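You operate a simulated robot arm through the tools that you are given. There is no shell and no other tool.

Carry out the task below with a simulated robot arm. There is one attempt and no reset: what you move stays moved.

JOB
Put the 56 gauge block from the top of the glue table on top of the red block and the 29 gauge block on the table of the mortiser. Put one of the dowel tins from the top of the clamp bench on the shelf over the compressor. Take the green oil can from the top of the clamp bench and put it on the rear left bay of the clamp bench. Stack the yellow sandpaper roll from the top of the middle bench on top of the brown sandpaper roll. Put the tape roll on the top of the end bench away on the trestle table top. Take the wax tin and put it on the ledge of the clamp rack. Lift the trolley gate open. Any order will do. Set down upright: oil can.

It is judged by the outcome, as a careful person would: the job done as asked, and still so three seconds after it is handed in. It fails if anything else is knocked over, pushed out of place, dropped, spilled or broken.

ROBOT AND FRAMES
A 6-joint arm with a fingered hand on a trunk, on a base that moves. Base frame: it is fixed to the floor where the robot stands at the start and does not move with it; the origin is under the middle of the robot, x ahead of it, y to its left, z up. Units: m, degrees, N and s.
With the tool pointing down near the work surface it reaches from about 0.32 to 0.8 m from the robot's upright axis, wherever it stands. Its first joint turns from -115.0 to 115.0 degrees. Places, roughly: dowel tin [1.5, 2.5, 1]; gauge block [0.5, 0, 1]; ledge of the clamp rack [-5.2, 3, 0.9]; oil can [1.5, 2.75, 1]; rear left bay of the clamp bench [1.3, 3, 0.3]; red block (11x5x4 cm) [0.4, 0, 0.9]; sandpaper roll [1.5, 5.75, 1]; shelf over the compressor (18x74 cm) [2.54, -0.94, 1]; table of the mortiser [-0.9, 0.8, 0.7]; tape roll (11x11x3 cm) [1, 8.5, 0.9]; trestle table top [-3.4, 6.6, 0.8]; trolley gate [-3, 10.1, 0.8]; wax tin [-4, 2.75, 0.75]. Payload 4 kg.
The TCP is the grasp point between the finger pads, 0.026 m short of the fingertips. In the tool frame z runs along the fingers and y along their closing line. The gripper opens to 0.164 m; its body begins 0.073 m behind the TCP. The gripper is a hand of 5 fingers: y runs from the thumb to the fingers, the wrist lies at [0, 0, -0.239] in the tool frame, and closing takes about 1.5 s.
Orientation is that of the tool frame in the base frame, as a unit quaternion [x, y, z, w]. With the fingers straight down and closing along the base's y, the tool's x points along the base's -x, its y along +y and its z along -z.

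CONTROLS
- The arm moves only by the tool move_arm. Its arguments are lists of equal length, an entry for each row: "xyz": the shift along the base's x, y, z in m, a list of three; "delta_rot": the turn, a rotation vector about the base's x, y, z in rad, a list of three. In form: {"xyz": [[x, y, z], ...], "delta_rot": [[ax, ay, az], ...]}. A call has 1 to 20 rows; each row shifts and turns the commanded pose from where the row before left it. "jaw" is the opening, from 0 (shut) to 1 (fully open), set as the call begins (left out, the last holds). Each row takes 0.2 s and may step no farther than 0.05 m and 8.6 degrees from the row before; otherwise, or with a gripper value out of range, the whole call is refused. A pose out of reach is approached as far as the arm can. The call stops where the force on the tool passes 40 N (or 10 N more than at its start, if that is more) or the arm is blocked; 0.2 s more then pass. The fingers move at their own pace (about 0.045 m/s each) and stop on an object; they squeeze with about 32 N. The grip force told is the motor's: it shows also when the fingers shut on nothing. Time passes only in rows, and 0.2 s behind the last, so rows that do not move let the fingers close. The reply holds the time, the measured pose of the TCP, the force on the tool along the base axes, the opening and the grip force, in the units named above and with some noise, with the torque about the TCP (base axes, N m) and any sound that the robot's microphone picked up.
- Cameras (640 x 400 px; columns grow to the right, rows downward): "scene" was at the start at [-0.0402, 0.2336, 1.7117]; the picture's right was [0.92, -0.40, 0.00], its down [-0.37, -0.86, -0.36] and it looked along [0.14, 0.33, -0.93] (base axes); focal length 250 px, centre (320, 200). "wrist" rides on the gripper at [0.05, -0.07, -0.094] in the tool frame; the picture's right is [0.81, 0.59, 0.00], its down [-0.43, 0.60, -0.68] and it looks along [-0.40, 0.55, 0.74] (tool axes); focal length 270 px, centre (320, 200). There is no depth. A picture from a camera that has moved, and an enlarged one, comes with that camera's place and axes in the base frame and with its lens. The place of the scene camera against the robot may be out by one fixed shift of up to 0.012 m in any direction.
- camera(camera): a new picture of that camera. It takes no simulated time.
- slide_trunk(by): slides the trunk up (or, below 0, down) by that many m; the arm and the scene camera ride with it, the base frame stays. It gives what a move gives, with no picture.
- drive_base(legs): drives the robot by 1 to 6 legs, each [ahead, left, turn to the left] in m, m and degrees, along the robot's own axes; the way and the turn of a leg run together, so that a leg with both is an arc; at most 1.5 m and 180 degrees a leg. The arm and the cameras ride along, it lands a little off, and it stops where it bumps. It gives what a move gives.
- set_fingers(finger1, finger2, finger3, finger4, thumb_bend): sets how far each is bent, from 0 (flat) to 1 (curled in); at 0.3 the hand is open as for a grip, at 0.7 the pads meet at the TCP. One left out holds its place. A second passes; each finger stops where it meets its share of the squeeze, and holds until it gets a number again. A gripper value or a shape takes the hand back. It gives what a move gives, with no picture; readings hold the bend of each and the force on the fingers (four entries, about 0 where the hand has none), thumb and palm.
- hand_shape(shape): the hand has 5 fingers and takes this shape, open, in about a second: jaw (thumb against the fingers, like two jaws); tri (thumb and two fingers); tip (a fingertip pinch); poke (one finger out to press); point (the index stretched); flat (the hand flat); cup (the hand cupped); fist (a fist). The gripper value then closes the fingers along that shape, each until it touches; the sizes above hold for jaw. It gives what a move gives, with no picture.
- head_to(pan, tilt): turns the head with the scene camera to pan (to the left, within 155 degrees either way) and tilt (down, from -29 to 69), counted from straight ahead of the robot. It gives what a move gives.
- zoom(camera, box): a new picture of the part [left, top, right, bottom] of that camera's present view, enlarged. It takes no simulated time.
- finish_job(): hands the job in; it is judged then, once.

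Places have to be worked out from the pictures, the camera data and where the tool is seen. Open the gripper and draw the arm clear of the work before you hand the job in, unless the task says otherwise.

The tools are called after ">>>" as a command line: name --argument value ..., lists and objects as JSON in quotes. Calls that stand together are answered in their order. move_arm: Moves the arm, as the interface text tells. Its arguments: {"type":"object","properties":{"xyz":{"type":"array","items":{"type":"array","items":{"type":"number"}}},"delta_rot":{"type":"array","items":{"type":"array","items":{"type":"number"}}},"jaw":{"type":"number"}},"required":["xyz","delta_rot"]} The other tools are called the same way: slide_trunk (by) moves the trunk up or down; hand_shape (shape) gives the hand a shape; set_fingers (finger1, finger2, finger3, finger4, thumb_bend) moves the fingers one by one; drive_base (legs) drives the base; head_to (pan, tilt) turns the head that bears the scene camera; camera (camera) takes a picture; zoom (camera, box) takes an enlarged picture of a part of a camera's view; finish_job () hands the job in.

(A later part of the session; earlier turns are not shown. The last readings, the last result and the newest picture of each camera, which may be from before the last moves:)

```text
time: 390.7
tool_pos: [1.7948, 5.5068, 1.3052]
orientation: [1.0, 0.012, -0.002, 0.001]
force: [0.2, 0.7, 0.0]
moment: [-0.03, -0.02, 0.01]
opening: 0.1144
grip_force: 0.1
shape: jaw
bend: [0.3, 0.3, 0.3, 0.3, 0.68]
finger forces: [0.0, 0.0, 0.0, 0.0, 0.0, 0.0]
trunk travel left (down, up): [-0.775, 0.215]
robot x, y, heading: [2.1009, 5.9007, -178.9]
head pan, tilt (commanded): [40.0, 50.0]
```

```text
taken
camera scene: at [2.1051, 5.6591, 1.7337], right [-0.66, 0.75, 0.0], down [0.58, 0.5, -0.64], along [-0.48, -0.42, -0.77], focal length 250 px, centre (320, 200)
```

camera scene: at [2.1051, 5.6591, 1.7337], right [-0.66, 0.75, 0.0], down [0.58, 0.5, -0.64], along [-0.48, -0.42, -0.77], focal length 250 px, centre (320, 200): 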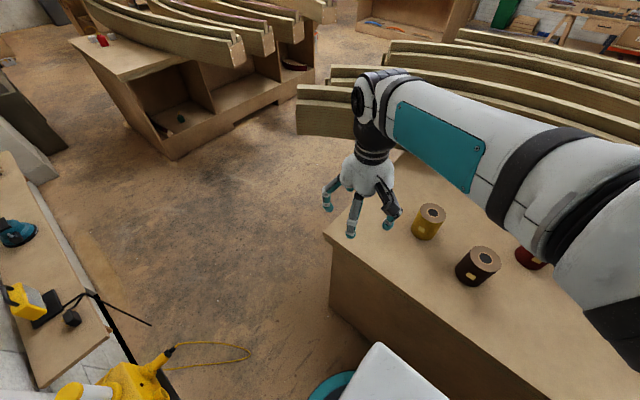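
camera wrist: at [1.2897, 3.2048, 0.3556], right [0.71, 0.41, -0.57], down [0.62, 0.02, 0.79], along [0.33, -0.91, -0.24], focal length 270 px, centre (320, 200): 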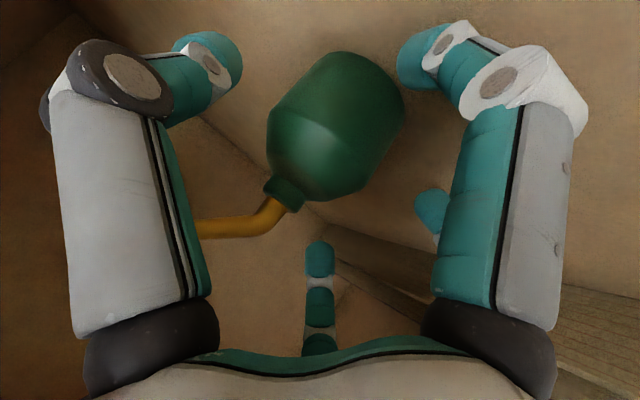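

I move the hand above the yellow roll (about (1.455, 5.615)) with the jaw fully open, at z ≈ 1.2, to measure with the wrist camera.

>>> move_arm --xyz '[[-0.042, 0.0135, -0.013], [-0.042, 0.0135, -0.013], [-0.042, 0.0135, -0.013], [-0.042, 0.0135, -0.013], [-0.042, 0.0135, -0.013], [-0.042, 0.0135, -0.013], [-0.042, 0.0135, -0.013], [-0.042, 0.0135, -0.013], [0, 0, 0]]' --delta_rot '[[0, 0, 0], [0, 0, 0], [0, 0, 0], [0, 0, 0], [0, 0, 0], [0, 0, 0], [0, 0, 0], [0, 0, 0], [0, 0, 0]]' --jaw 1

>>> camera --camera "wrist"

>>> camera --camera "scene"

```text
time: 392.7
tool_pos: [1.4595, 5.6143, 1.2012]
orientation: [1.0, 0.011, -0.001, 0.0]
force: [0.0, 0.2, -0.6]
moment: [-0.01, 0.03, -0.01]
opening: 0.164
grip_force: 0.1
shape: jaw
bend: [0.3, 0.3, 0.3, 0.3, 0.3]
finger forces: [0.0, 0.0, 0.1, 0.0, 0.1, 0.0]
trunk travel left (down, up): [-0.775, 0.215]
robot x, y, heading: [2.0979, 5.8989, -179.0]
head pan, tilt (commanded): [40.0, 50.0]
```

```text
taken
camera wrist: at [1.5075, 5.6854, 1.2956], right [0.82, -0.57, 0.0], down [-0.42, -0.6, 0.68], along [-0.39, -0.56, -0.73], focal length 270 px, centre (320, 200)
```

wrist: 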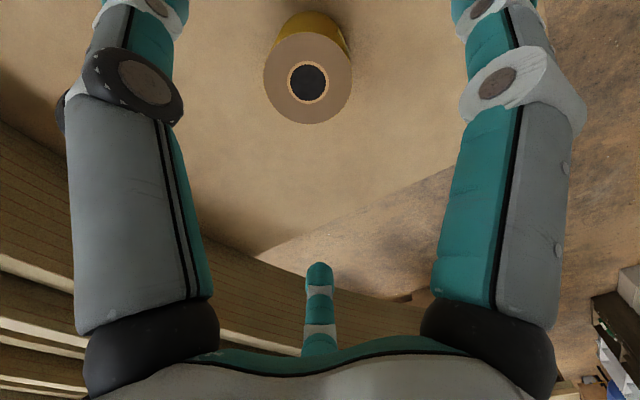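

```text
taken
camera scene: at [2.1062, 5.6592, 1.7337], right [-0.66, 0.75, 0.0], down [0.58, 0.5, -0.64], along [-0.48, -0.42, -0.77], focal length 250 px, centre (320, 200)
```

scene: 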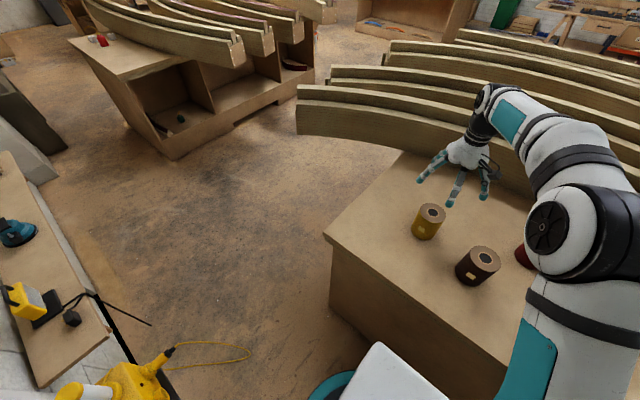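

The roll's top is seen clearly. I descend 6 cm while centring to triangulate its height.

>>> move_arm --xyz '[[-0.007, -0.001, -0.03], [-0.007, -0.001, -0.03], [0, 0, 0]]' --delta_rot '[[0, 0, 0], [0, 0, 0], [0, 0, 0]]'

>>> camera --camera "wrist"

```text
time: 393.5
tool_pos: [1.4449, 5.6139, 1.1396]
orientation: [1.0, 0.013, -0.001, 0.0]
force: [0.1, -0.1, -0.7]
moment: [0.03, -0.01, 0.03]
opening: 0.1639
grip_force: 0.0
shape: jaw
bend: [0.3, 0.3, 0.3, 0.3, 0.3]
finger forces: [0.0, 0.0, 0.1, 0.1, 0.1, 0.0]
trunk travel left (down, up): [-0.775, 0.215]
robot x, y, heading: [2.1026, 5.8982, -179.1]
head pan, tilt (commanded): [40.0, 50.0]
```

```text
taken
camera wrist: at [1.4939, 5.6832, 1.2351], right [0.82, -0.57, 0.0], down [-0.42, -0.6, 0.68], along [-0.39, -0.56, -0.73], focal length 270 px, centre (320, 200)
```

wrist: 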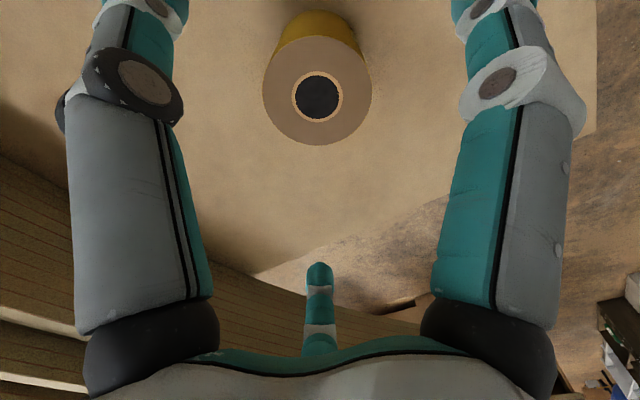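

Yellow roll: top z ≈ 1.013, centre (1.441, 5.610), ∅≈9.1 cm. I descend around it to z ≈ 0.985.

>>> move_arm --xyz '[[-0.004, -0.004, -0.035], [0, 0, -0.04], [0, 0, -0.04], [0, 0, -0.04], [0, 0, 0]]' --delta_rot '[[0, 0, 0], [0, 0, 0], [0, 0, 0], [0, 0, 0], [0, 0, 0]]'

>>> camera --camera "wrist"

>>> zoom --camera "scene" --box '[370, 130, 550, 290]'

```text
time: 394.7
tool_pos: [1.4411, 5.6084, 0.984]
orientation: [1.0, 0.011, -0.001, 0.0]
force: [0.3, 0.0, 0.4]
moment: [0.0, 0.04, -0.03]
opening: 0.1639
grip_force: 0.1
shape: jaw
bend: [0.3, 0.3, 0.3, 0.3, 0.3]
finger forces: [0.0, 0.0, 0.0, 0.1, 0.1, 0.0]
trunk travel left (down, up): [-0.775, 0.215]
robot x, y, heading: [2.0991, 5.8965, -179.2]
head pan, tilt (commanded): [40.0, 50.0]
```

```text
taken
camera wrist: at [1.4898, 5.6789, 1.0795], right [0.82, -0.57, 0.0], down [-0.42, -0.6, 0.68], along [-0.39, -0.56, -0.73], focal length 270 px, centre (320, 200)
```

wrist: 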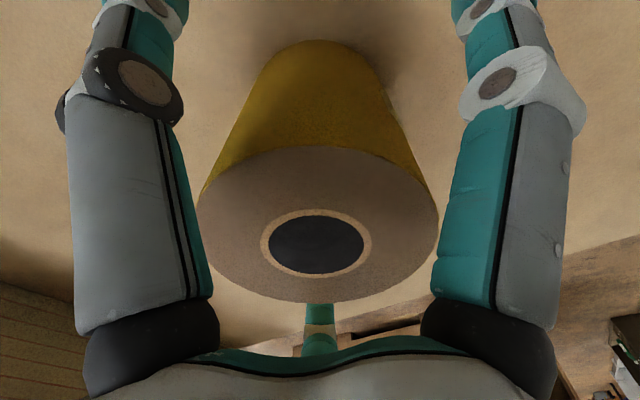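

```text
2.50 times, centred on (460, 210) of scene
camera zoom: at [2.1053, 5.6593, 1.7337], right [-0.66, 0.75, 0.0], down [0.58, 0.5, -0.64], along [-0.48, -0.42, -0.77], focal length 625 px, centre (-30, 175)
```

zoom: 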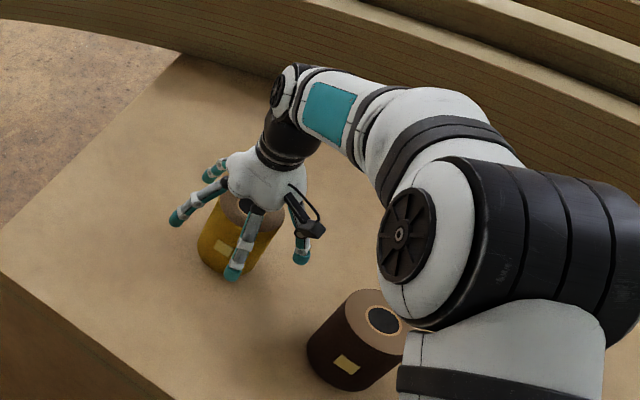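

The roll is centred between the fingers. I close on it.

>>> move_arm --xyz '[[0, 0, 0], [0, 0, 0], [0, 0, 0], [0, 0, 0], [0, 0, 0], [0, 0, 0], [0, 0, 0]]' --delta_rot '[[0, 0, 0], [0, 0, 0], [0, 0, 0], [0, 0, 0], [0, 0, 0], [0, 0, 0], [0, 0, 0]]' --jaw 0

>>> move_arm --xyz '[[0, 0, 0.01], [0, 0, 0.02], [0, 0, 0]]' --delta_rot '[[0, 0, 0], [0, 0, 0], [0, 0, 0]]'

>>> camera --camera "wrist"

```text
time: 396.3
tool_pos: [1.4415, 5.6098, 0.9855]
orientation: [1.0, 0.012, -0.001, 0.0]
force: [-1.3, 0.7, 0.4]
moment: [0.03, 0.01, 0.06]
opening: 0.0844
grip_force: 32.0
shape: jaw
bend: [0.36, 0.38, 0.39, 0.37, 0.7]
finger forces: [29.0, 28.9, 28.9, 28.9, 29.4, 0.0]
trunk travel left (down, up): [-0.775, 0.215]
robot x, y, heading: [2.1027, 5.8964, -178.9]
head pan, tilt (commanded): [40.0, 50.0]
```

```text
time: 397.1
tool_pos: [1.4417, 5.6079, 1.0153]
orientation: [1.0, 0.011, 0.0, 0.0]
force: [0.4, 0.4, -5.6]
moment: [-0.02, -0.03, -0.01]
opening: 0.0845
grip_force: 31.8
shape: jaw
bend: [0.36, 0.38, 0.39, 0.37, 0.7]
finger forces: [28.9, 28.9, 29.2, 29.1, 29.3, 0.0]
trunk travel left (down, up): [-0.775, 0.215]
robot x, y, heading: [2.1026, 5.8999, -178.9]
head pan, tilt (commanded): [40.0, 50.0]
```

```text
taken
camera wrist: at [1.4889, 5.6786, 1.1099], right [0.82, -0.57, 0.0], down [-0.42, -0.6, 0.68], along [-0.39, -0.56, -0.74], focal length 270 px, centre (320, 200)
```

wrist: 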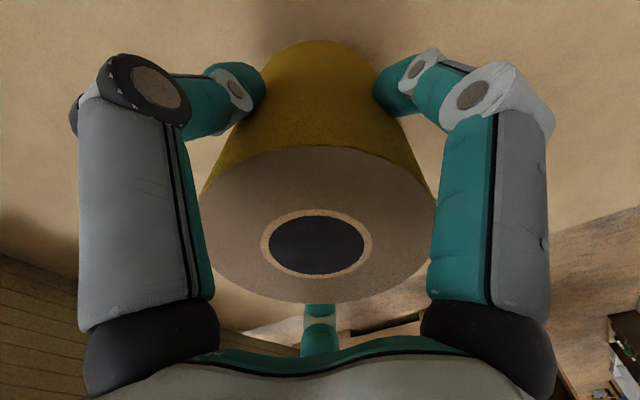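

Firm grip, weight about 0.5 kg. I lift it to z ≈ 1.16 and look again to fix the brown roll's position.

>>> move_arm --xyz '[[0, 0, 0.045], [0, 0, 0.05], [0, 0, 0.05], [0, 0, 0]]' --delta_rot '[[0, 0, 0], [0, 0, 0], [0, 0, 0], [0, 0, 0]]'

>>> camera --camera "wrist"

>>> zoom --camera "scene" --box '[410, 190, 550, 300]'

```text
time: 398.1
tool_pos: [1.4412, 5.6081, 1.1603]
orientation: [1.0, 0.011, -0.001, 0.0]
force: [0.0, 0.0, -4.9]
moment: [-0.01, -0.01, -0.02]
opening: 0.0845
grip_force: 31.6
shape: jaw
bend: [0.36, 0.38, 0.39, 0.37, 0.7]
finger forces: [29.0, 28.9, 29.4, 29.2, 29.3, 0.1]
trunk travel left (down, up): [-0.775, 0.215]
robot x, y, heading: [2.1036, 5.8983, -179.1]
head pan, tilt (commanded): [40.0, 50.0]
```

```text
taken
camera wrist: at [1.49, 5.6787, 1.2547], right [0.82, -0.57, 0.0], down [-0.42, -0.6, 0.68], along [-0.39, -0.56, -0.74], focal length 270 px, centre (320, 200)
```

wrist: 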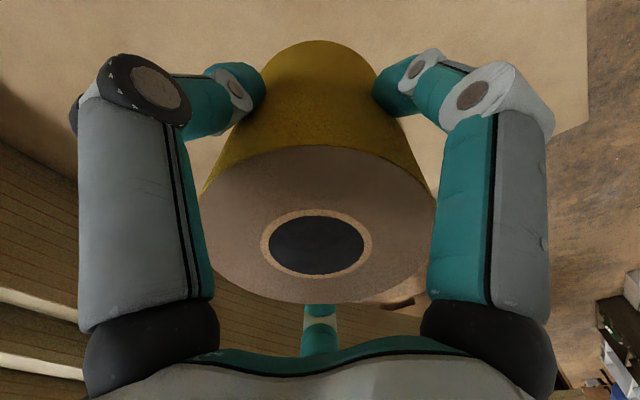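

```text
3.64 times, centred on (480, 245) of scene
camera zoom: at [2.1035, 5.6585, 1.7335], right [-0.66, 0.75, 0.0], down [0.58, 0.5, -0.64], along [-0.48, -0.42, -0.77], focal length 909 px, centre (-262, 36)
```

zoom: 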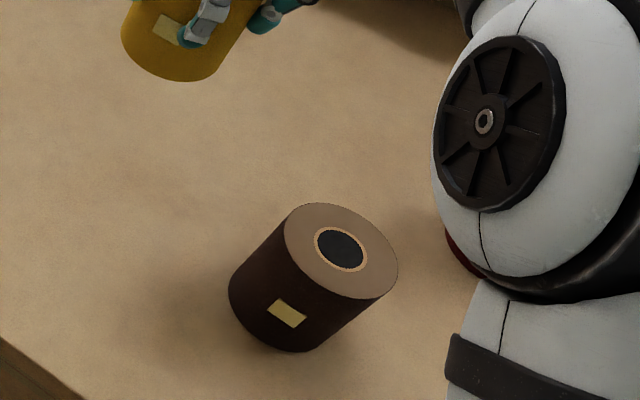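

Brown's centre comes out at about (1.502, 5.819). I carry the yellow roll over it at z ≈ 1.16 and check the alignment from the scene camera.

>>> move_arm --xyz '[[0.0122, 0.0415, 0], [0.0122, 0.0415, 0], [0.0122, 0.0415, 0], [0.0122, 0.0415, 0], [0.0122, 0.0415, -0.01], [0, 0, -0.015], [0, 0, 0]]' --delta_rot '[[0, 0, 0], [0, 0, 0], [0, 0, 0], [0, 0, 0], [0, 0, 0], [0, 0, 0], [0, 0, 0]]'

>>> zoom --camera "scene" --box '[410, 190, 550, 300]'

>>> camera --camera "wrist"

```text
time: 399.7
tool_pos: [1.5024, 5.817, 1.1356]
orientation: [1.0, 0.011, -0.001, -0.001]
force: [-0.4, -0.3, -5.0]
moment: [-0.04, 0.02, 0.01]
opening: 0.0841
grip_force: 32.0
shape: jaw
bend: [0.36, 0.38, 0.39, 0.37, 0.7]
finger forces: [28.8, 29.3, 29.5, 29.1, 29.8, 0.0]
trunk travel left (down, up): [-0.775, 0.215]
robot x, y, heading: [2.1003, 5.9026, -178.9]
head pan, tilt (commanded): [40.0, 50.0]
```

```text
3.64 times, centred on (480, 245) of scene
camera zoom: at [2.1048, 5.6596, 1.7337], right [-0.66, 0.75, 0.0], down [0.58, 0.5, -0.64], along [-0.48, -0.42, -0.77], focal length 909 px, centre (-262, 36)
```

zoom: 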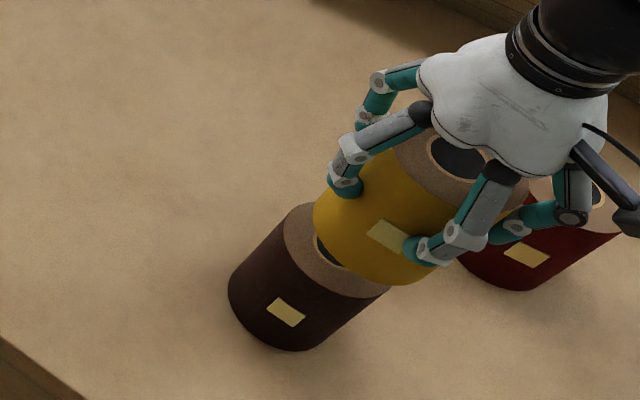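

```text
taken
camera wrist: at [1.5506, 5.8874, 1.231], right [0.82, -0.57, 0.0], down [-0.42, -0.6, 0.68], along [-0.39, -0.56, -0.73], focal length 270 px, centre (320, 200)
```

wrist: 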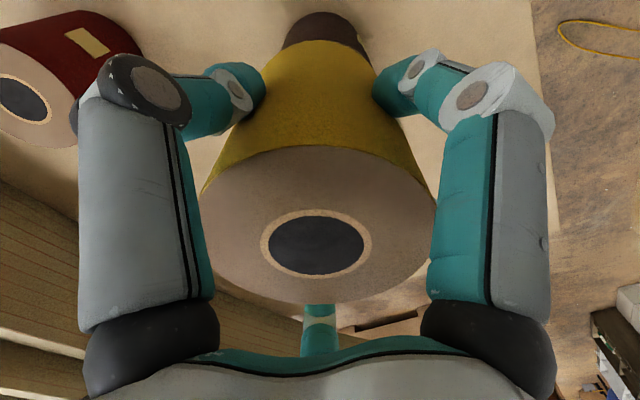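

Almost aligned; I zoom the wrist view on the brown roll's visible rim for a finer check.

>>> zoom --camera "wrist" --box '[240, 0, 400, 100]'

```text
4.00 times, centred on (320, 50) of wrist
camera zoom: at [1.5506, 5.8874, 1.231], right [0.82, -0.57, 0.0], down [-0.42, -0.6, 0.68], along [-0.39, -0.56, -0.73], focal length 1081 px, centre (320, 800)
```

zoom: 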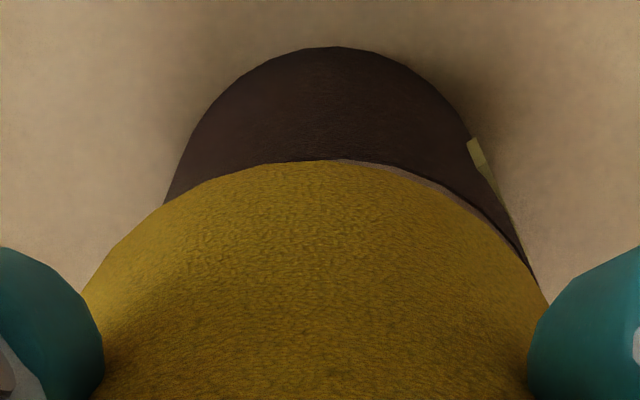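

Both cameras agree the yellow must shift about 9 mm toward -y. I correct and lower to z ≈ 1.107.

>>> move_arm --xyz '[[0, -0.009, 0], [0, 0, -0.015], [0, 0, -0.013], [0, 0, 0]]' --delta_rot '[[0, 0, 0], [0, 0, 0], [0, 0, 0], [0, 0, 0]]'

>>> zoom --camera "wrist" --box '[240, 0, 400, 100]'

>>> zoom --camera "scene" --box '[410, 190, 550, 300]'

```text
time: 400.7
tool_pos: [1.5024, 5.8075, 1.108]
orientation: [1.0, 0.012, 0.0, 0.0]
force: [0.5, 0.7, -5.6]
moment: [-0.02, 0.03, 0.04]
opening: 0.0842
grip_force: 31.7
shape: jaw
bend: [0.36, 0.38, 0.39, 0.37, 0.7]
finger forces: [28.8, 29.2, 29.4, 29.1, 29.8, 0.0]
trunk travel left (down, up): [-0.775, 0.215]
robot x, y, heading: [2.1012, 5.8979, -179.1]
head pan, tilt (commanded): [40.0, 50.0]
```

```text
4.00 times, centred on (320, 50) of wrist
camera zoom: at [1.551, 5.8774, 1.2025], right [0.82, -0.57, 0.0], down [-0.42, -0.6, 0.68], along [-0.39, -0.56, -0.74], focal length 1081 px, centre (320, 800)
```

zoom: 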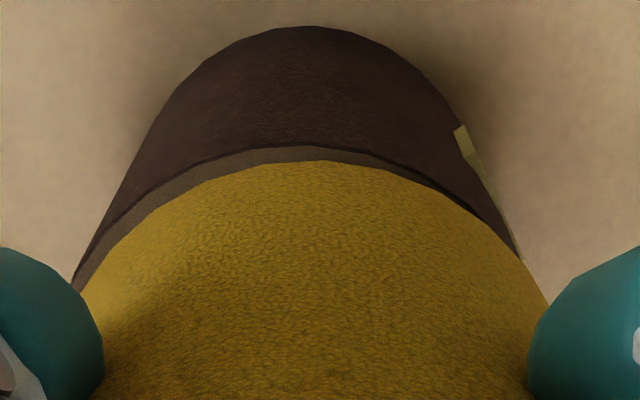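

```text
3.64 times, centred on (480, 245) of scene
camera zoom: at [2.1044, 5.6592, 1.7337], right [-0.66, 0.75, 0.0], down [0.58, 0.5, -0.64], along [-0.48, -0.42, -0.77], focal length 909 px, centre (-262, 36)
```

zoom: 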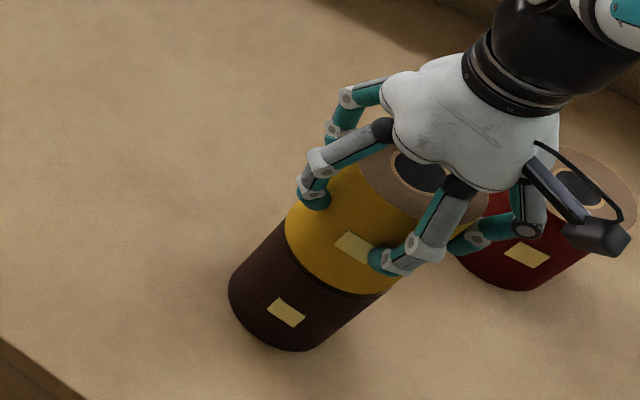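

Now concentric within a couple of millimetres. I lower the last bit in 2–3 mm steps.

>>> move_arm --xyz '[[0, 0, -0.004], [0, 0, -0.003], [0, 0, 0]]' --delta_rot '[[0, 0, 0], [0, 0, 0], [0, 0, 0]]'

>>> move_arm --xyz '[[0, 0, -0.002], [0, 0, -0.002], [0, 0, 0]]' --delta_rot '[[0, 0, 0], [0, 0, 0], [0, 0, 0]]'

>>> move_arm --xyz '[[0, 0, -0.002], [0, 0, -0.002], [0, 0, 0]]' --delta_rot '[[0, 0, 0], [0, 0, 0], [0, 0, 0]]'

```text
time: 401.5
tool_pos: [1.5021, 5.8076, 1.1013]
orientation: [1.0, 0.011, 0.0, 0.0]
force: [0.0, -0.8, -5.5]
moment: [-0.01, -0.01, 0.02]
opening: 0.0839
grip_force: 31.6
shape: jaw
bend: [0.36, 0.38, 0.39, 0.37, 0.7]
finger forces: [28.8, 29.2, 29.6, 29.1, 29.7, 0.1]
trunk travel left (down, up): [-0.775, 0.215]
robot x, y, heading: [2.1, 5.9004, -178.7]
head pan, tilt (commanded): [40.0, 50.0]
```

```text
time: 402.3
tool_pos: [1.5031, 5.8066, 1.0987]
orientation: [1.0, 0.012, -0.004, 0.0]
force: [-0.3, -0.4, 11.6]
moment: [0.16, -0.04, 0.0]
opening: 0.0842
grip_force: 32.0
shape: jaw
bend: [0.36, 0.38, 0.39, 0.37, 0.7]
finger forces: [29.8, 29.7, 30.6, 29.7, 30.6, 0.0]
trunk travel left (down, up): [-0.775, 0.215]
robot x, y, heading: [2.104, 5.8989, -178.6]
head pan, tilt (commanded): [40.0, 50.0]
```

```text
time: 403.1
tool_pos: [1.502, 5.8083, 1.0986]
orientation: [1.0, 0.011, -0.006, 0.001]
force: [4.9, -0.4, 20.0]
moment: [0.19, -0.37, -0.03]
opening: 0.0842
grip_force: 32.0
shape: jaw
bend: [0.36, 0.38, 0.39, 0.37, 0.7]
finger forces: [33.8, 33.5, 31.5, 30.2, 33.0, 0.1]
trunk travel left (down, up): [-0.775, 0.215]
robot x, y, heading: [2.1033, 5.8973, -179.1]
head pan, tilt (commanded): [40.0, 50.0]
stopped in row 3: the force on the tool passed its limit at 42 N (the readings are from after the stop); the commanded pose is now the measured one
```

Contact. I relieve by 1.5 mm and open the hand to release.

>>> move_arm --xyz '[[0, 0, 0.001], [0, 0, 0.0005], [0, 0, 0]]' --delta_rot '[[0, 0.006, 0], [0, 0.006, 0], [0, 0, 0]]'

>>> zoom --camera "scene" --box '[410, 190, 550, 300]'

```text
time: 403.9
tool_pos: [1.502, 5.8068, 1.099]
orientation: [1.0, 0.012, -0.01, 0.001]
force: [5.2, 0.1, 17.6]
moment: [0.16, -0.69, -0.02]
opening: 0.0844
grip_force: 31.8
shape: jaw
bend: [0.36, 0.38, 0.39, 0.37, 0.7]
finger forces: [33.9, 33.4, 31.4, 30.5, 33.0, 0.0]
trunk travel left (down, up): [-0.775, 0.215]
robot x, y, heading: [2.104, 5.9011, -178.9]
head pan, tilt (commanded): [40.0, 50.0]
```

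```text
3.64 times, centred on (480, 245) of scene
camera zoom: at [2.1074, 5.6594, 1.7337], right [-0.66, 0.75, 0.0], down [0.58, 0.5, -0.64], along [-0.49, -0.42, -0.77], focal length 909 px, centre (-262, 36)
```

zoom: 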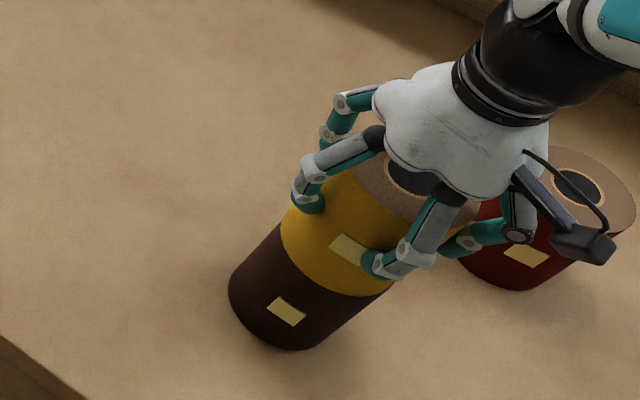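

I made the small tilt slightly worse; I correct it back to vertical and relieve a bit more.

>>> move_arm --xyz '[[0, 0, 0.001], [0, 0, 0.0005], [0, 0, 0]]' --delta_rot '[[0, -0.01, 0], [0, -0.01, 0], [0, 0, 0]]'

```text
time: 404.7
tool_pos: [1.501, 5.8068, 1.0979]
orientation: [1.0, 0.012, 0.001, 0.002]
force: [1.9, 0.2, 5.6]
moment: [0.08, 0.19, -0.01]
opening: 0.0845
grip_force: 31.5
shape: jaw
bend: [0.36, 0.38, 0.39, 0.37, 0.7]
finger forces: [32.8, 32.4, 31.4, 31.2, 33.2, 0.1]
trunk travel left (down, up): [-0.775, 0.215]
robot x, y, heading: [2.1034, 5.8983, -178.7]
head pan, tilt (commanded): [40.0, 50.0]
```

Vertical again with only 5–6 N on it. Now I open the hand.

>>> move_arm --xyz '[[0, 0, 0], [0, 0, 0], [0, 0, 0], [0, 0, 0], [0, 0, 0]]' --delta_rot '[[0, 0, 0], [0, 0, 0], [0, 0, 0], [0, 0, 0], [0, 0, 0]]' --jaw 0.8

>>> camera --camera "wrist"

>>> zoom --camera "scene" --box '[410, 190, 550, 300]'

```text
time: 405.9
tool_pos: [1.5012, 5.8073, 1.0985]
orientation: [1.0, 0.011, 0.0, 0.001]
force: [0.5, 0.8, 0.8]
moment: [0.03, 0.01, 0.01]
opening: 0.1309
grip_force: 0.0
shape: jaw
bend: [0.27, 0.27, 0.27, 0.27, 0.51]
finger forces: [0.1, 0.0, 0.1, 0.0, 0.1, 0.1]
trunk travel left (down, up): [-0.775, 0.215]
robot x, y, heading: [2.0988, 5.8975, -179.0]
head pan, tilt (commanded): [40.0, 50.0]
```

```text
taken
camera wrist: at [1.5489, 5.8771, 1.1936], right [0.82, -0.57, 0.0], down [-0.42, -0.6, 0.68], along [-0.39, -0.56, -0.73], focal length 270 px, centre (320, 200)
```

wrist: 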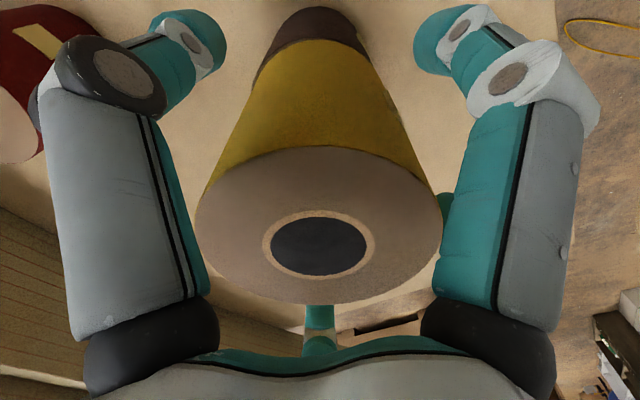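

```text
3.64 times, centred on (480, 245) of scene
camera zoom: at [2.1049, 5.6592, 1.7337], right [-0.66, 0.75, 0.0], down [0.58, 0.5, -0.64], along [-0.48, -0.42, -0.77], focal length 909 px, centre (-262, 36)
```

zoom: 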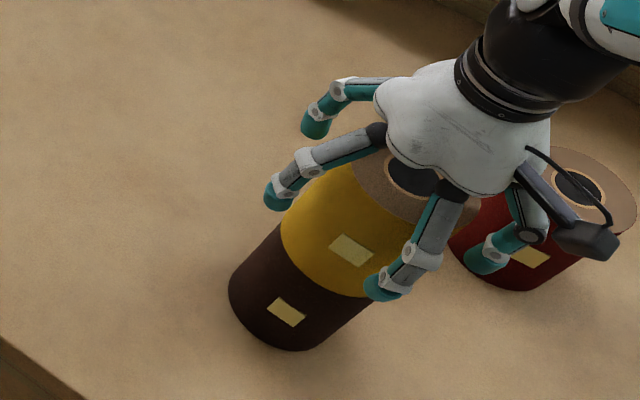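

The yellow roll stands on the brown one. I lift straight up out of it.

>>> move_arm --xyz '[[0, 0, 0.02], [0, 0, 0.04], [0, 0, 0.04], [0, 0, 0.04], [0, 0, 0.04], [0, 0, 0.02], [0, 0, 0]]' --delta_rot '[[0, 0, 0], [0, 0, 0], [0, 0, 0], [0, 0, 0], [0, 0, 0], [0, 0, 0], [0, 0, 0]]'

>>> camera --camera "scene"

```text
time: 407.5
tool_pos: [1.5004, 5.8078, 1.3006]
orientation: [1.0, 0.011, 0.001, 0.001]
force: [0.1, -0.2, 0.8]
moment: [-0.01, 0.01, 0.0]
opening: 0.1308
grip_force: 0.1
shape: jaw
bend: [0.27, 0.27, 0.27, 0.27, 0.51]
finger forces: [0.1, 0.1, 0.1, 0.0, 0.0, 0.0]
trunk travel left (down, up): [-0.775, 0.215]
robot x, y, heading: [2.1013, 5.8984, -178.9]
head pan, tilt (commanded): [40.0, 50.0]
```

```text
taken
camera scene: at [2.1049, 5.6592, 1.7337], right [-0.66, 0.75, 0.0], down [0.58, 0.5, -0.64], along [-0.48, -0.42, -0.77], focal length 250 px, centre (320, 200)
```

scene: 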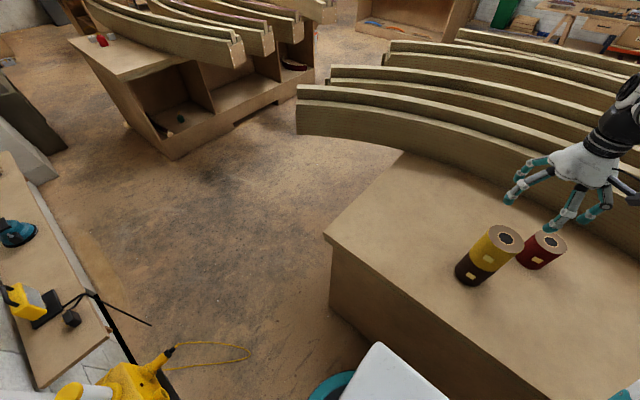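

The stack is good. I retract the hand and go back north to the gap to look at the end bench and the tape roll.

>>> move_arm --xyz '[[0.04, -0.03, 0], [0.04, -0.03, 0], [0.04, -0.03, 0], [0.04, -0.03, 0], [0.04, -0.03, 0], [0.04, -0.03, 0], [0.04, -0.03, 0], [0.01, -0.045, 0], [0, -0.045, 0]]' --delta_rot '[[0, 0, 0], [0, 0, 0], [0, 0, 0], [0, 0, 0], [0, 0, 0], [0, 0, 0], [0, 0, 0], [0, 0, 0], [0, 0, 0]]'

>>> drive_base --legs '[[0.0, -0.7, -1], [0, -0.65, 0], [0, 0, -90]]'

>>> head_to --pan 40 --tilt 35

>>> camera --camera "scene"

```text
time: 409.5
tool_pos: [1.7921, 5.5054, 1.2994]
orientation: [1.0, 0.011, 0.0, 0.0]
force: [1.1, 0.2, -0.2]
moment: [-0.03, 0.0, 0.04]
opening: 0.1307
grip_force: 0.0
shape: jaw
bend: [0.27, 0.27, 0.27, 0.27, 0.51]
finger forces: [0.0, 0.0, 0.1, 0.0, 0.0, 0.0]
trunk travel left (down, up): [-0.775, 0.215]
robot x, y, heading: [2.1021, 5.9003, -178.8]
head pan, tilt (commanded): [40.0, 50.0]
```

```text
time: 420.4
tool_pos: [1.7018, 7.5603, 1.3005]
orientation: [0.712, -0.702, -0.001, 0.0]
force: [-0.2, 0.0, -0.3]
moment: [-0.01, -0.03, 0.03]
opening: 0.131
grip_force: 0.1
shape: jaw
bend: [0.27, 0.27, 0.27, 0.27, 0.51]
finger forces: [0.0, 0.0, 0.0, 0.0, 0.0, 0.1]
trunk travel left (down, up): [-0.775, 0.215]
robot x, y, heading: [2.0875, 7.2485, 90.7]
head pan, tilt (commanded): [40.0, 50.0]
```

```text
time: 421.1
tool_pos: [1.7007, 7.56, 1.3002]
orientation: [0.712, -0.702, -0.001, 0.001]
force: [-0.3, 0.3, 0.7]
moment: [0.02, 0.01, -0.01]
opening: 0.1307
grip_force: 0.1
shape: jaw
bend: [0.27, 0.27, 0.27, 0.27, 0.51]
finger forces: [0.0, 0.0, 0.0, 0.0, 0.0, 0.0]
trunk travel left (down, up): [-0.775, 0.215]
robot x, y, heading: [2.0859, 7.2455, 90.7]
head pan, tilt (commanded): [40.0, 35.0]
```

```text
taken
camera scene: at [1.844, 7.2476, 1.7553], right [0.76, 0.65, 0.0], down [0.37, -0.44, -0.82], along [-0.53, 0.62, -0.57], focal length 250 px, centre (320, 200)
```

scene: 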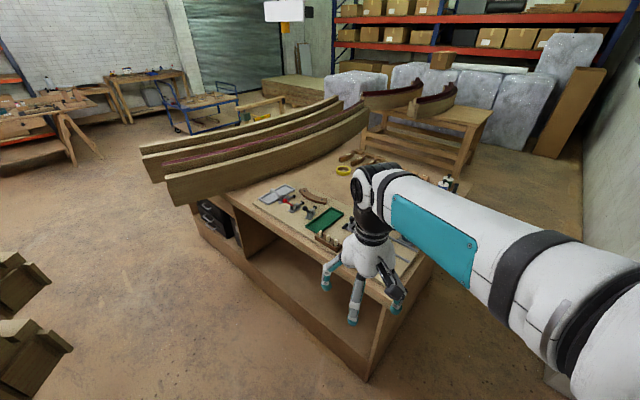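

The tape roll lies in the middle of the deep end bench, best reachable from its north side. I check the aisle north before driving there.

>>> head_to --pan -15 --tilt 25

>>> camera --camera "scene"

>>> head_to --pan 15 --tilt 20

>>> camera --camera "scene"

```text
time: 422.4
tool_pos: [1.7001, 7.5599, 1.3004]
orientation: [0.712, -0.702, 0.0, 0.0]
force: [-0.7, -0.5, 0.2]
moment: [0.02, 0.02, -0.01]
opening: 0.1311
grip_force: 0.1
shape: jaw
bend: [0.27, 0.27, 0.27, 0.27, 0.51]
finger forces: [0.1, 0.0, 0.0, 0.0, 0.0, 0.0]
trunk travel left (down, up): [-0.775, 0.215]
robot x, y, heading: [2.0906, 7.246, 90.5]
head pan, tilt (commanded): [-15.0, 25.0]
```

```text
taken
camera scene: at [1.9241, 7.27, 1.7712], right [0.97, -0.25, 0.0], down [-0.1, -0.41, -0.91], along [0.22, 0.88, -0.42], focal length 250 px, centre (320, 200)
```

scene: 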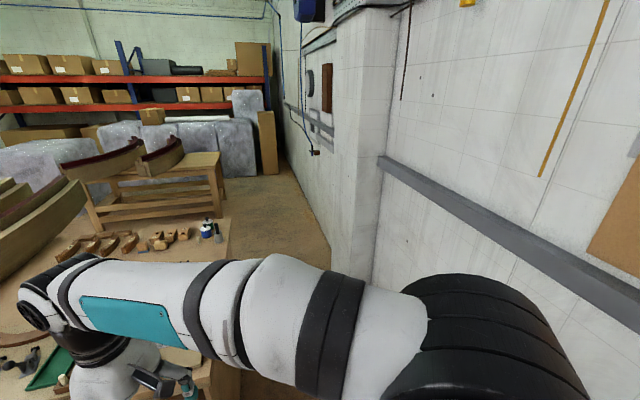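

```text
time: 423.3
tool_pos: [1.7014, 7.5595, 1.2998]
orientation: [0.712, -0.703, 0.0, 0.001]
force: [0.1, -0.4, 0.2]
moment: [0.0, 0.04, -0.02]
opening: 0.131
grip_force: 0.1
shape: jaw
bend: [0.27, 0.27, 0.27, 0.27, 0.51]
finger forces: [0.0, 0.0, 0.0, 0.0, 0.1, 0.0]
trunk travel left (down, up): [-0.775, 0.215]
robot x, y, heading: [2.089, 7.2483, 90.7]
head pan, tilt (commanded): [15.0, 20.0]
```

```text
taken
camera scene: at [1.8763, 7.2704, 1.7792], right [0.96, 0.27, 0.0], down [0.09, -0.33, -0.94], along [-0.25, 0.91, -0.34], focal length 250 px, centre (320, 200)
```

scene: 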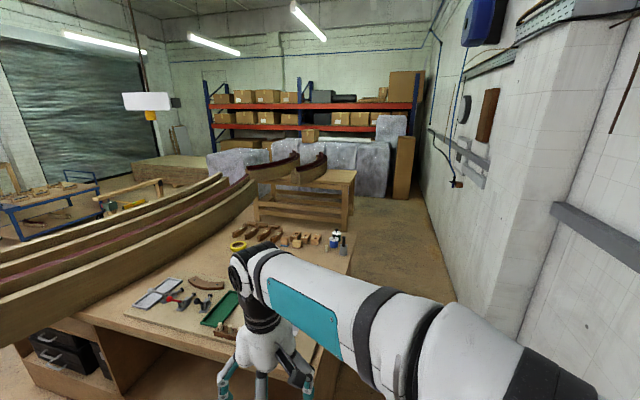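

The aisle north is clear. I drive north along x ≈ 2.07 to y ≈ 9.45, then turn left to heading ≈ 230°.

>>> drive_base --legs '[[1.1, 0.0, -0.7], [1.1, 0.02, 0], [0, 0, 140]]'

>>> head_to --pan -20 --tilt 40

>>> camera --camera "scene"

>>> head_to --pan 20 --tilt 45

>>> camera --camera "scene"

```text
time: 439.9
tool_pos: [2.1436, 8.9478, 1.2997]
orientation: [0.906, 0.423, 0.001, 0.001]
force: [-0.2, 0.5, -0.7]
moment: [0.05, 0.0, -0.01]
opening: 0.1309
grip_force: 0.1
shape: jaw
bend: [0.27, 0.27, 0.27, 0.27, 0.51]
finger forces: [0.1, 0.1, 0.0, 0.1, 0.0, 0.0]
trunk travel left (down, up): [-0.775, 0.215]
robot x, y, heading: [2.0579, 9.4368, -130.1]
head pan, tilt (commanded): [15.0, 20.0]
```

```text
time: 440.9
tool_pos: [2.1442, 8.9479, 1.2991]
orientation: [0.906, 0.424, 0.0, 0.001]
force: [0.6, 0.2, 0.1]
moment: [0.04, 0.03, 0.01]
opening: 0.131
grip_force: 0.0
shape: jaw
bend: [0.27, 0.27, 0.27, 0.27, 0.51]
finger forces: [0.1, 0.1, 0.0, 0.0, 0.0, 0.0]
trunk travel left (down, up): [-0.775, 0.215]
robot x, y, heading: [2.0536, 9.4379, -130.0]
head pan, tilt (commanded): [-20.0, 40.0]
```

```text
taken
camera scene: at [2.1595, 9.3187, 1.7479], right [-0.5, 0.87, 0.0], down [0.56, 0.32, -0.77], along [-0.66, -0.38, -0.64], focal length 250 px, centre (320, 200)
```

scene: 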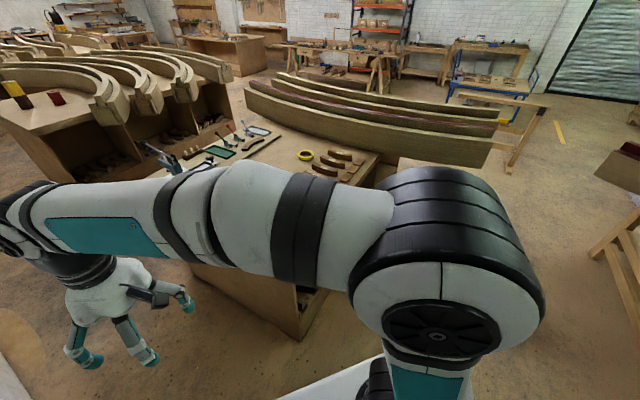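

```text
time: 442.0
tool_pos: [2.1444, 8.9477, 1.2996]
orientation: [0.906, 0.424, 0.0, 0.0]
force: [0.0, -0.6, -0.3]
moment: [-0.02, -0.02, -0.02]
opening: 0.1311
grip_force: 0.1
shape: jaw
bend: [0.27, 0.27, 0.27, 0.27, 0.51]
finger forces: [0.0, 0.0, 0.0, 0.1, 0.1, 0.0]
trunk travel left (down, up): [-0.775, 0.215]
robot x, y, heading: [2.0551, 9.4409, -130.2]
head pan, tilt (commanded): [20.0, 45.0]
```

```text
taken
camera scene: at [2.2052, 9.2849, 1.7406], right [-0.94, 0.34, 0.0], down [0.24, 0.66, -0.71], along [-0.24, -0.66, -0.71], focal length 250 px, centre (320, 200)
```

scene: 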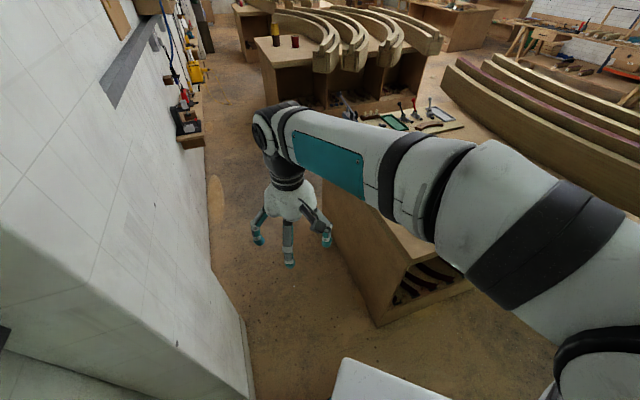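

The bench's north base face is at y ≈ 8.87, so the robot can stand near y ≈ 9.25, giving about 0.73 m reach to the tape. I move west to about (1.02, 9.29).

>>> drive_base --legs '[[0.667, -0.792, 0], [0.1, 0.085, 0]]'

>>> head_to --pan 40 --tilt 50

>>> camera --camera "scene"

```text
time: 448.2
tool_pos: [1.1029, 8.8112, 1.2983]
orientation: [0.907, 0.421, 0.0, 0.0]
force: [-0.2, -1.0, 0.2]
moment: [0.03, -0.03, -0.01]
opening: 0.1309
grip_force: 0.0
shape: jaw
bend: [0.27, 0.27, 0.27, 0.27, 0.51]
finger forces: [0.0, 0.0, 0.1, 0.0, 0.0, 0.1]
trunk travel left (down, up): [-0.775, 0.215]
robot x, y, heading: [1.0164, 9.3057, -130.5]
head pan, tilt (commanded): [20.0, 45.0]
```

```text
time: 449.1
tool_pos: [1.1034, 8.8114, 1.3]
orientation: [0.907, 0.42, 0.0, 0.001]
force: [0.1, -0.1, -0.4]
moment: [0.0, 0.0, 0.0]
opening: 0.131
grip_force: 0.0
shape: jaw
bend: [0.27, 0.27, 0.27, 0.27, 0.51]
finger forces: [0.0, 0.0, 0.0, 0.1, 0.0, 0.1]
trunk travel left (down, up): [-0.775, 0.215]
robot x, y, heading: [1.0148, 9.3067, -130.6]
head pan, tilt (commanded): [40.0, 50.0]
```

```text
taken
camera scene: at [1.1942, 9.1489, 1.7337], right [-1.0, 0.01, 0.0], down [0.01, 0.77, -0.64], along [-0.01, -0.64, -0.77], focal length 250 px, centre (320, 200)
```

scene: 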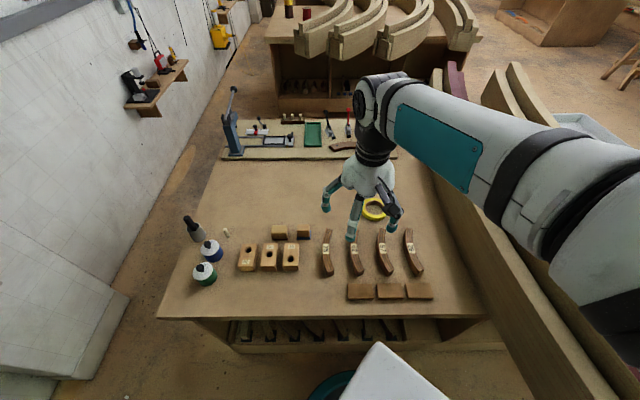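

The tape lies at about (0.968, 8.533) with some wood pieces just north of it. I move the hand over it (closing along x), starting at z ≈ 1.12.

>>> move_arm --xyz '[[-0.015, -0.031, -0.02], [-0.015, -0.031, -0.02], [-0.015, -0.031, -0.02], [-0.015, -0.031, -0.02], [-0.015, -0.031, -0.02], [-0.015, -0.031, -0.02], [-0.015, -0.031, -0.02], [-0.015, -0.031, -0.02], [-0.015, -0.03, -0.02], [0, 0, 0]]' --delta_rot '[[0, 0, 0.078], [0, 0, 0.078], [0, 0, 0.078], [0, 0, 0.078], [0, 0, 0.078], [0, 0, 0.078], [0, 0, 0.078], [0, 0, 0.078], [0, 0, 0.078], [0, 0, 0]]' --jaw 1

>>> camera --camera "wrist"

>>> camera --camera "scene"

```text
time: 451.3
tool_pos: [0.9677, 8.5351, 1.1199]
orientation: [0.707, 0.707, 0.0, 0.001]
force: [-0.2, 0.6, -1.1]
moment: [0.0, 0.01, 0.02]
opening: 0.1639
grip_force: 0.1
shape: jaw
bend: [0.3, 0.3, 0.3, 0.3, 0.3]
finger forces: [0.1, 0.0, 0.0, 0.0, 0.0, 0.1]
trunk travel left (down, up): [-0.775, 0.215]
robot x, y, heading: [1.0151, 9.3036, -130.5]
head pan, tilt (commanded): [40.0, 50.0]
```

```text
taken
camera wrist: at [0.8975, 8.5862, 1.2152], right [0.59, 0.81, 0.0], down [0.59, -0.43, 0.68], along [0.55, -0.4, -0.73], focal length 270 px, centre (320, 200)
```

wrist: 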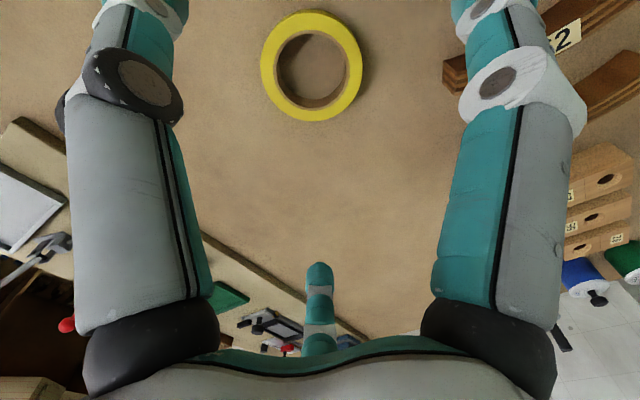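

```text
taken
camera scene: at [1.1945, 9.1501, 1.7338], right [-1.0, 0.01, 0.0], down [0.01, 0.77, -0.64], along [-0.01, -0.64, -0.77], focal length 250 px, centre (320, 200)
```

scene: 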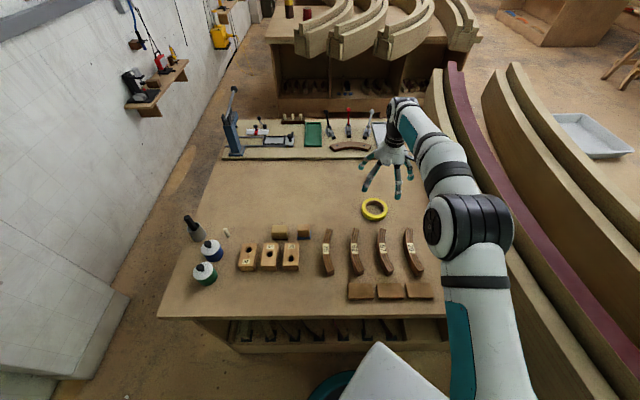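

Within reach. I descend 7 cm while centring, to triangulate the tape's height.

>>> move_arm --xyz '[[-0.003, -0.003, -0.035], [-0.003, -0.003, -0.035], [0, 0, 0]]' --delta_rot '[[0, 0, 0], [0, 0, 0], [0, 0, 0]]'

>>> camera --camera "wrist"

```text
time: 452.1
tool_pos: [0.9626, 8.5298, 1.0492]
orientation: [0.708, 0.706, 0.001, 0.001]
force: [0.5, -0.8, 0.1]
moment: [0.0, 0.0, 0.01]
opening: 0.1637
grip_force: 0.0
shape: jaw
bend: [0.3, 0.3, 0.3, 0.3, 0.3]
finger forces: [0.1, 0.0, 0.0, 0.1, 0.1, 0.0]
trunk travel left (down, up): [-0.775, 0.215]
robot x, y, heading: [1.0178, 9.3067, -130.6]
head pan, tilt (commanded): [40.0, 50.0]
```

```text
taken
camera wrist: at [0.8914, 8.5797, 1.1445], right [0.59, 0.81, 0.0], down [0.59, -0.43, 0.68], along [0.55, -0.4, -0.74], focal length 270 px, centre (320, 200)
```

wrist: 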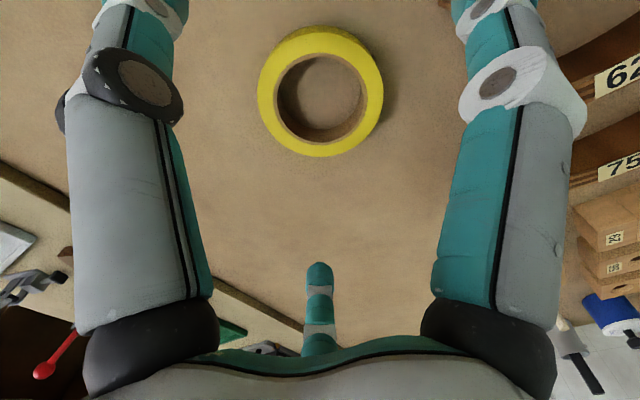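

Tape: top z ≈ 0.935, centre (0.960, 8.530). I descend to z ≈ 0.940.

>>> move_arm --xyz '[[-0.0025, 0, -0.04], [0, 0, -0.04], [0, 0, -0.022], [0, 0, -0.007], [0, 0, 0]]' --delta_rot '[[0, 0, 0], [0, 0, 0], [0, 0, 0], [0, 0, 0], [0, 0, 0]]'

>>> camera --camera "wrist"

>>> zoom --camera "scene" --box '[310, 120, 470, 250]'

```text
time: 453.3
tool_pos: [0.9594, 8.5291, 0.9401]
orientation: [0.708, 0.706, 0.001, 0.0]
force: [0.0, -0.5, 0.2]
moment: [-0.03, 0.01, -0.01]
opening: 0.164
grip_force: 0.0
shape: jaw
bend: [0.3, 0.3, 0.3, 0.3, 0.3]
finger forces: [0.0, 0.0, 0.0, 0.0, 0.0, 0.0]
trunk travel left (down, up): [-0.775, 0.215]
robot x, y, heading: [1.0203, 9.3063, -130.4]
head pan, tilt (commanded): [40.0, 50.0]
```

```text
taken
camera wrist: at [0.8895, 8.5794, 1.0355], right [0.59, 0.81, 0.0], down [0.59, -0.43, 0.68], along [0.55, -0.4, -0.73], focal length 270 px, centre (320, 200)
```

wrist: 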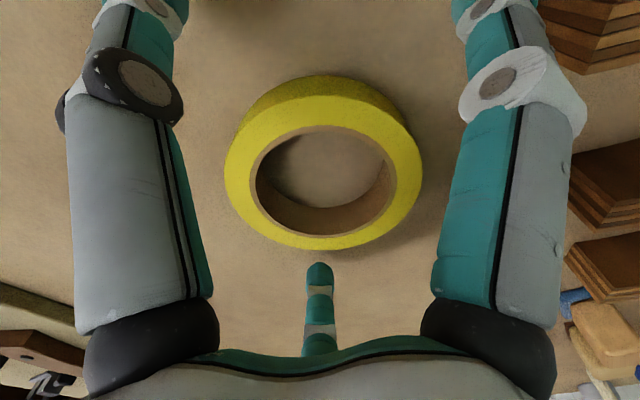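

```text
3.08 times, centred on (390, 185) of scene
camera zoom: at [1.1942, 9.149, 1.7337], right [-1.0, 0.01, 0.0], down [0.01, 0.77, -0.64], along [-0.01, -0.64, -0.77], focal length 769 px, centre (105, 246)
```

zoom: 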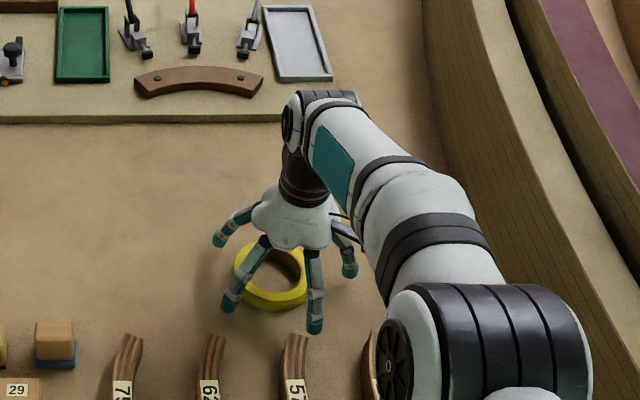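

Nearly centred; I shift 5 mm and lower 4 mm, then close.

>>> move_arm --xyz '[[-0.005, 0.004, -0.002], [0, 0, -0.002], [0, 0, 0]]' --delta_rot '[[0, 0, 0], [0, 0, 0], [0, 0, 0]]'

>>> move_arm --xyz '[[0, 0, 0], [0, 0, 0], [0, 0, 0], [0, 0, 0], [0, 0, 0], [0, 0, 0], [0, 0, 0]]' --delta_rot '[[0, 0, 0], [0, 0, 0], [0, 0, 0], [0, 0, 0], [0, 0, 0], [0, 0, 0], [0, 0, 0]]' --jaw 0

>>> camera --camera "wrist"

```text
time: 454.1
tool_pos: [0.9541, 8.5327, 0.936]
orientation: [0.708, 0.706, 0.001, 0.001]
force: [0.6, -0.2, 0.5]
moment: [-0.05, 0.01, -0.03]
opening: 0.1638
grip_force: 0.1
shape: jaw
bend: [0.3, 0.3, 0.3, 0.3, 0.3]
finger forces: [0.1, 0.0, 0.0, 0.0, 0.0, 0.0]
trunk travel left (down, up): [-0.775, 0.215]
robot x, y, heading: [1.0171, 9.3052, -130.5]
head pan, tilt (commanded): [40.0, 50.0]
```

```text
time: 455.7
tool_pos: [0.9536, 8.5314, 0.9367]
orientation: [0.708, 0.706, 0.001, 0.0]
force: [-0.3, -0.2, -0.5]
moment: [-0.01, 0.01, 0.04]
opening: 0.0887
grip_force: 32.0
shape: jaw
bend: [0.34, 0.34, 0.34, 0.35, 0.7]
finger forces: [27.7, 29.6, 28.0, 28.7, 29.0, 0.1]
trunk travel left (down, up): [-0.775, 0.215]
robot x, y, heading: [1.0128, 9.3035, -130.4]
head pan, tilt (commanded): [40.0, 50.0]
```

```text
taken
camera wrist: at [0.8843, 8.5831, 1.031], right [0.59, 0.81, 0.0], down [0.59, -0.43, 0.68], along [0.55, -0.4, -0.74], focal length 270 px, centre (320, 200)
```

wrist: 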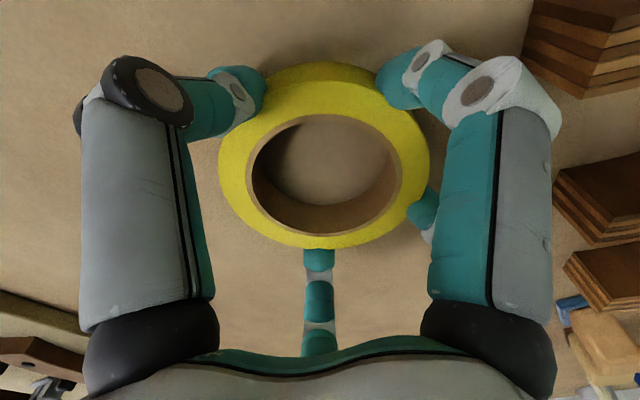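

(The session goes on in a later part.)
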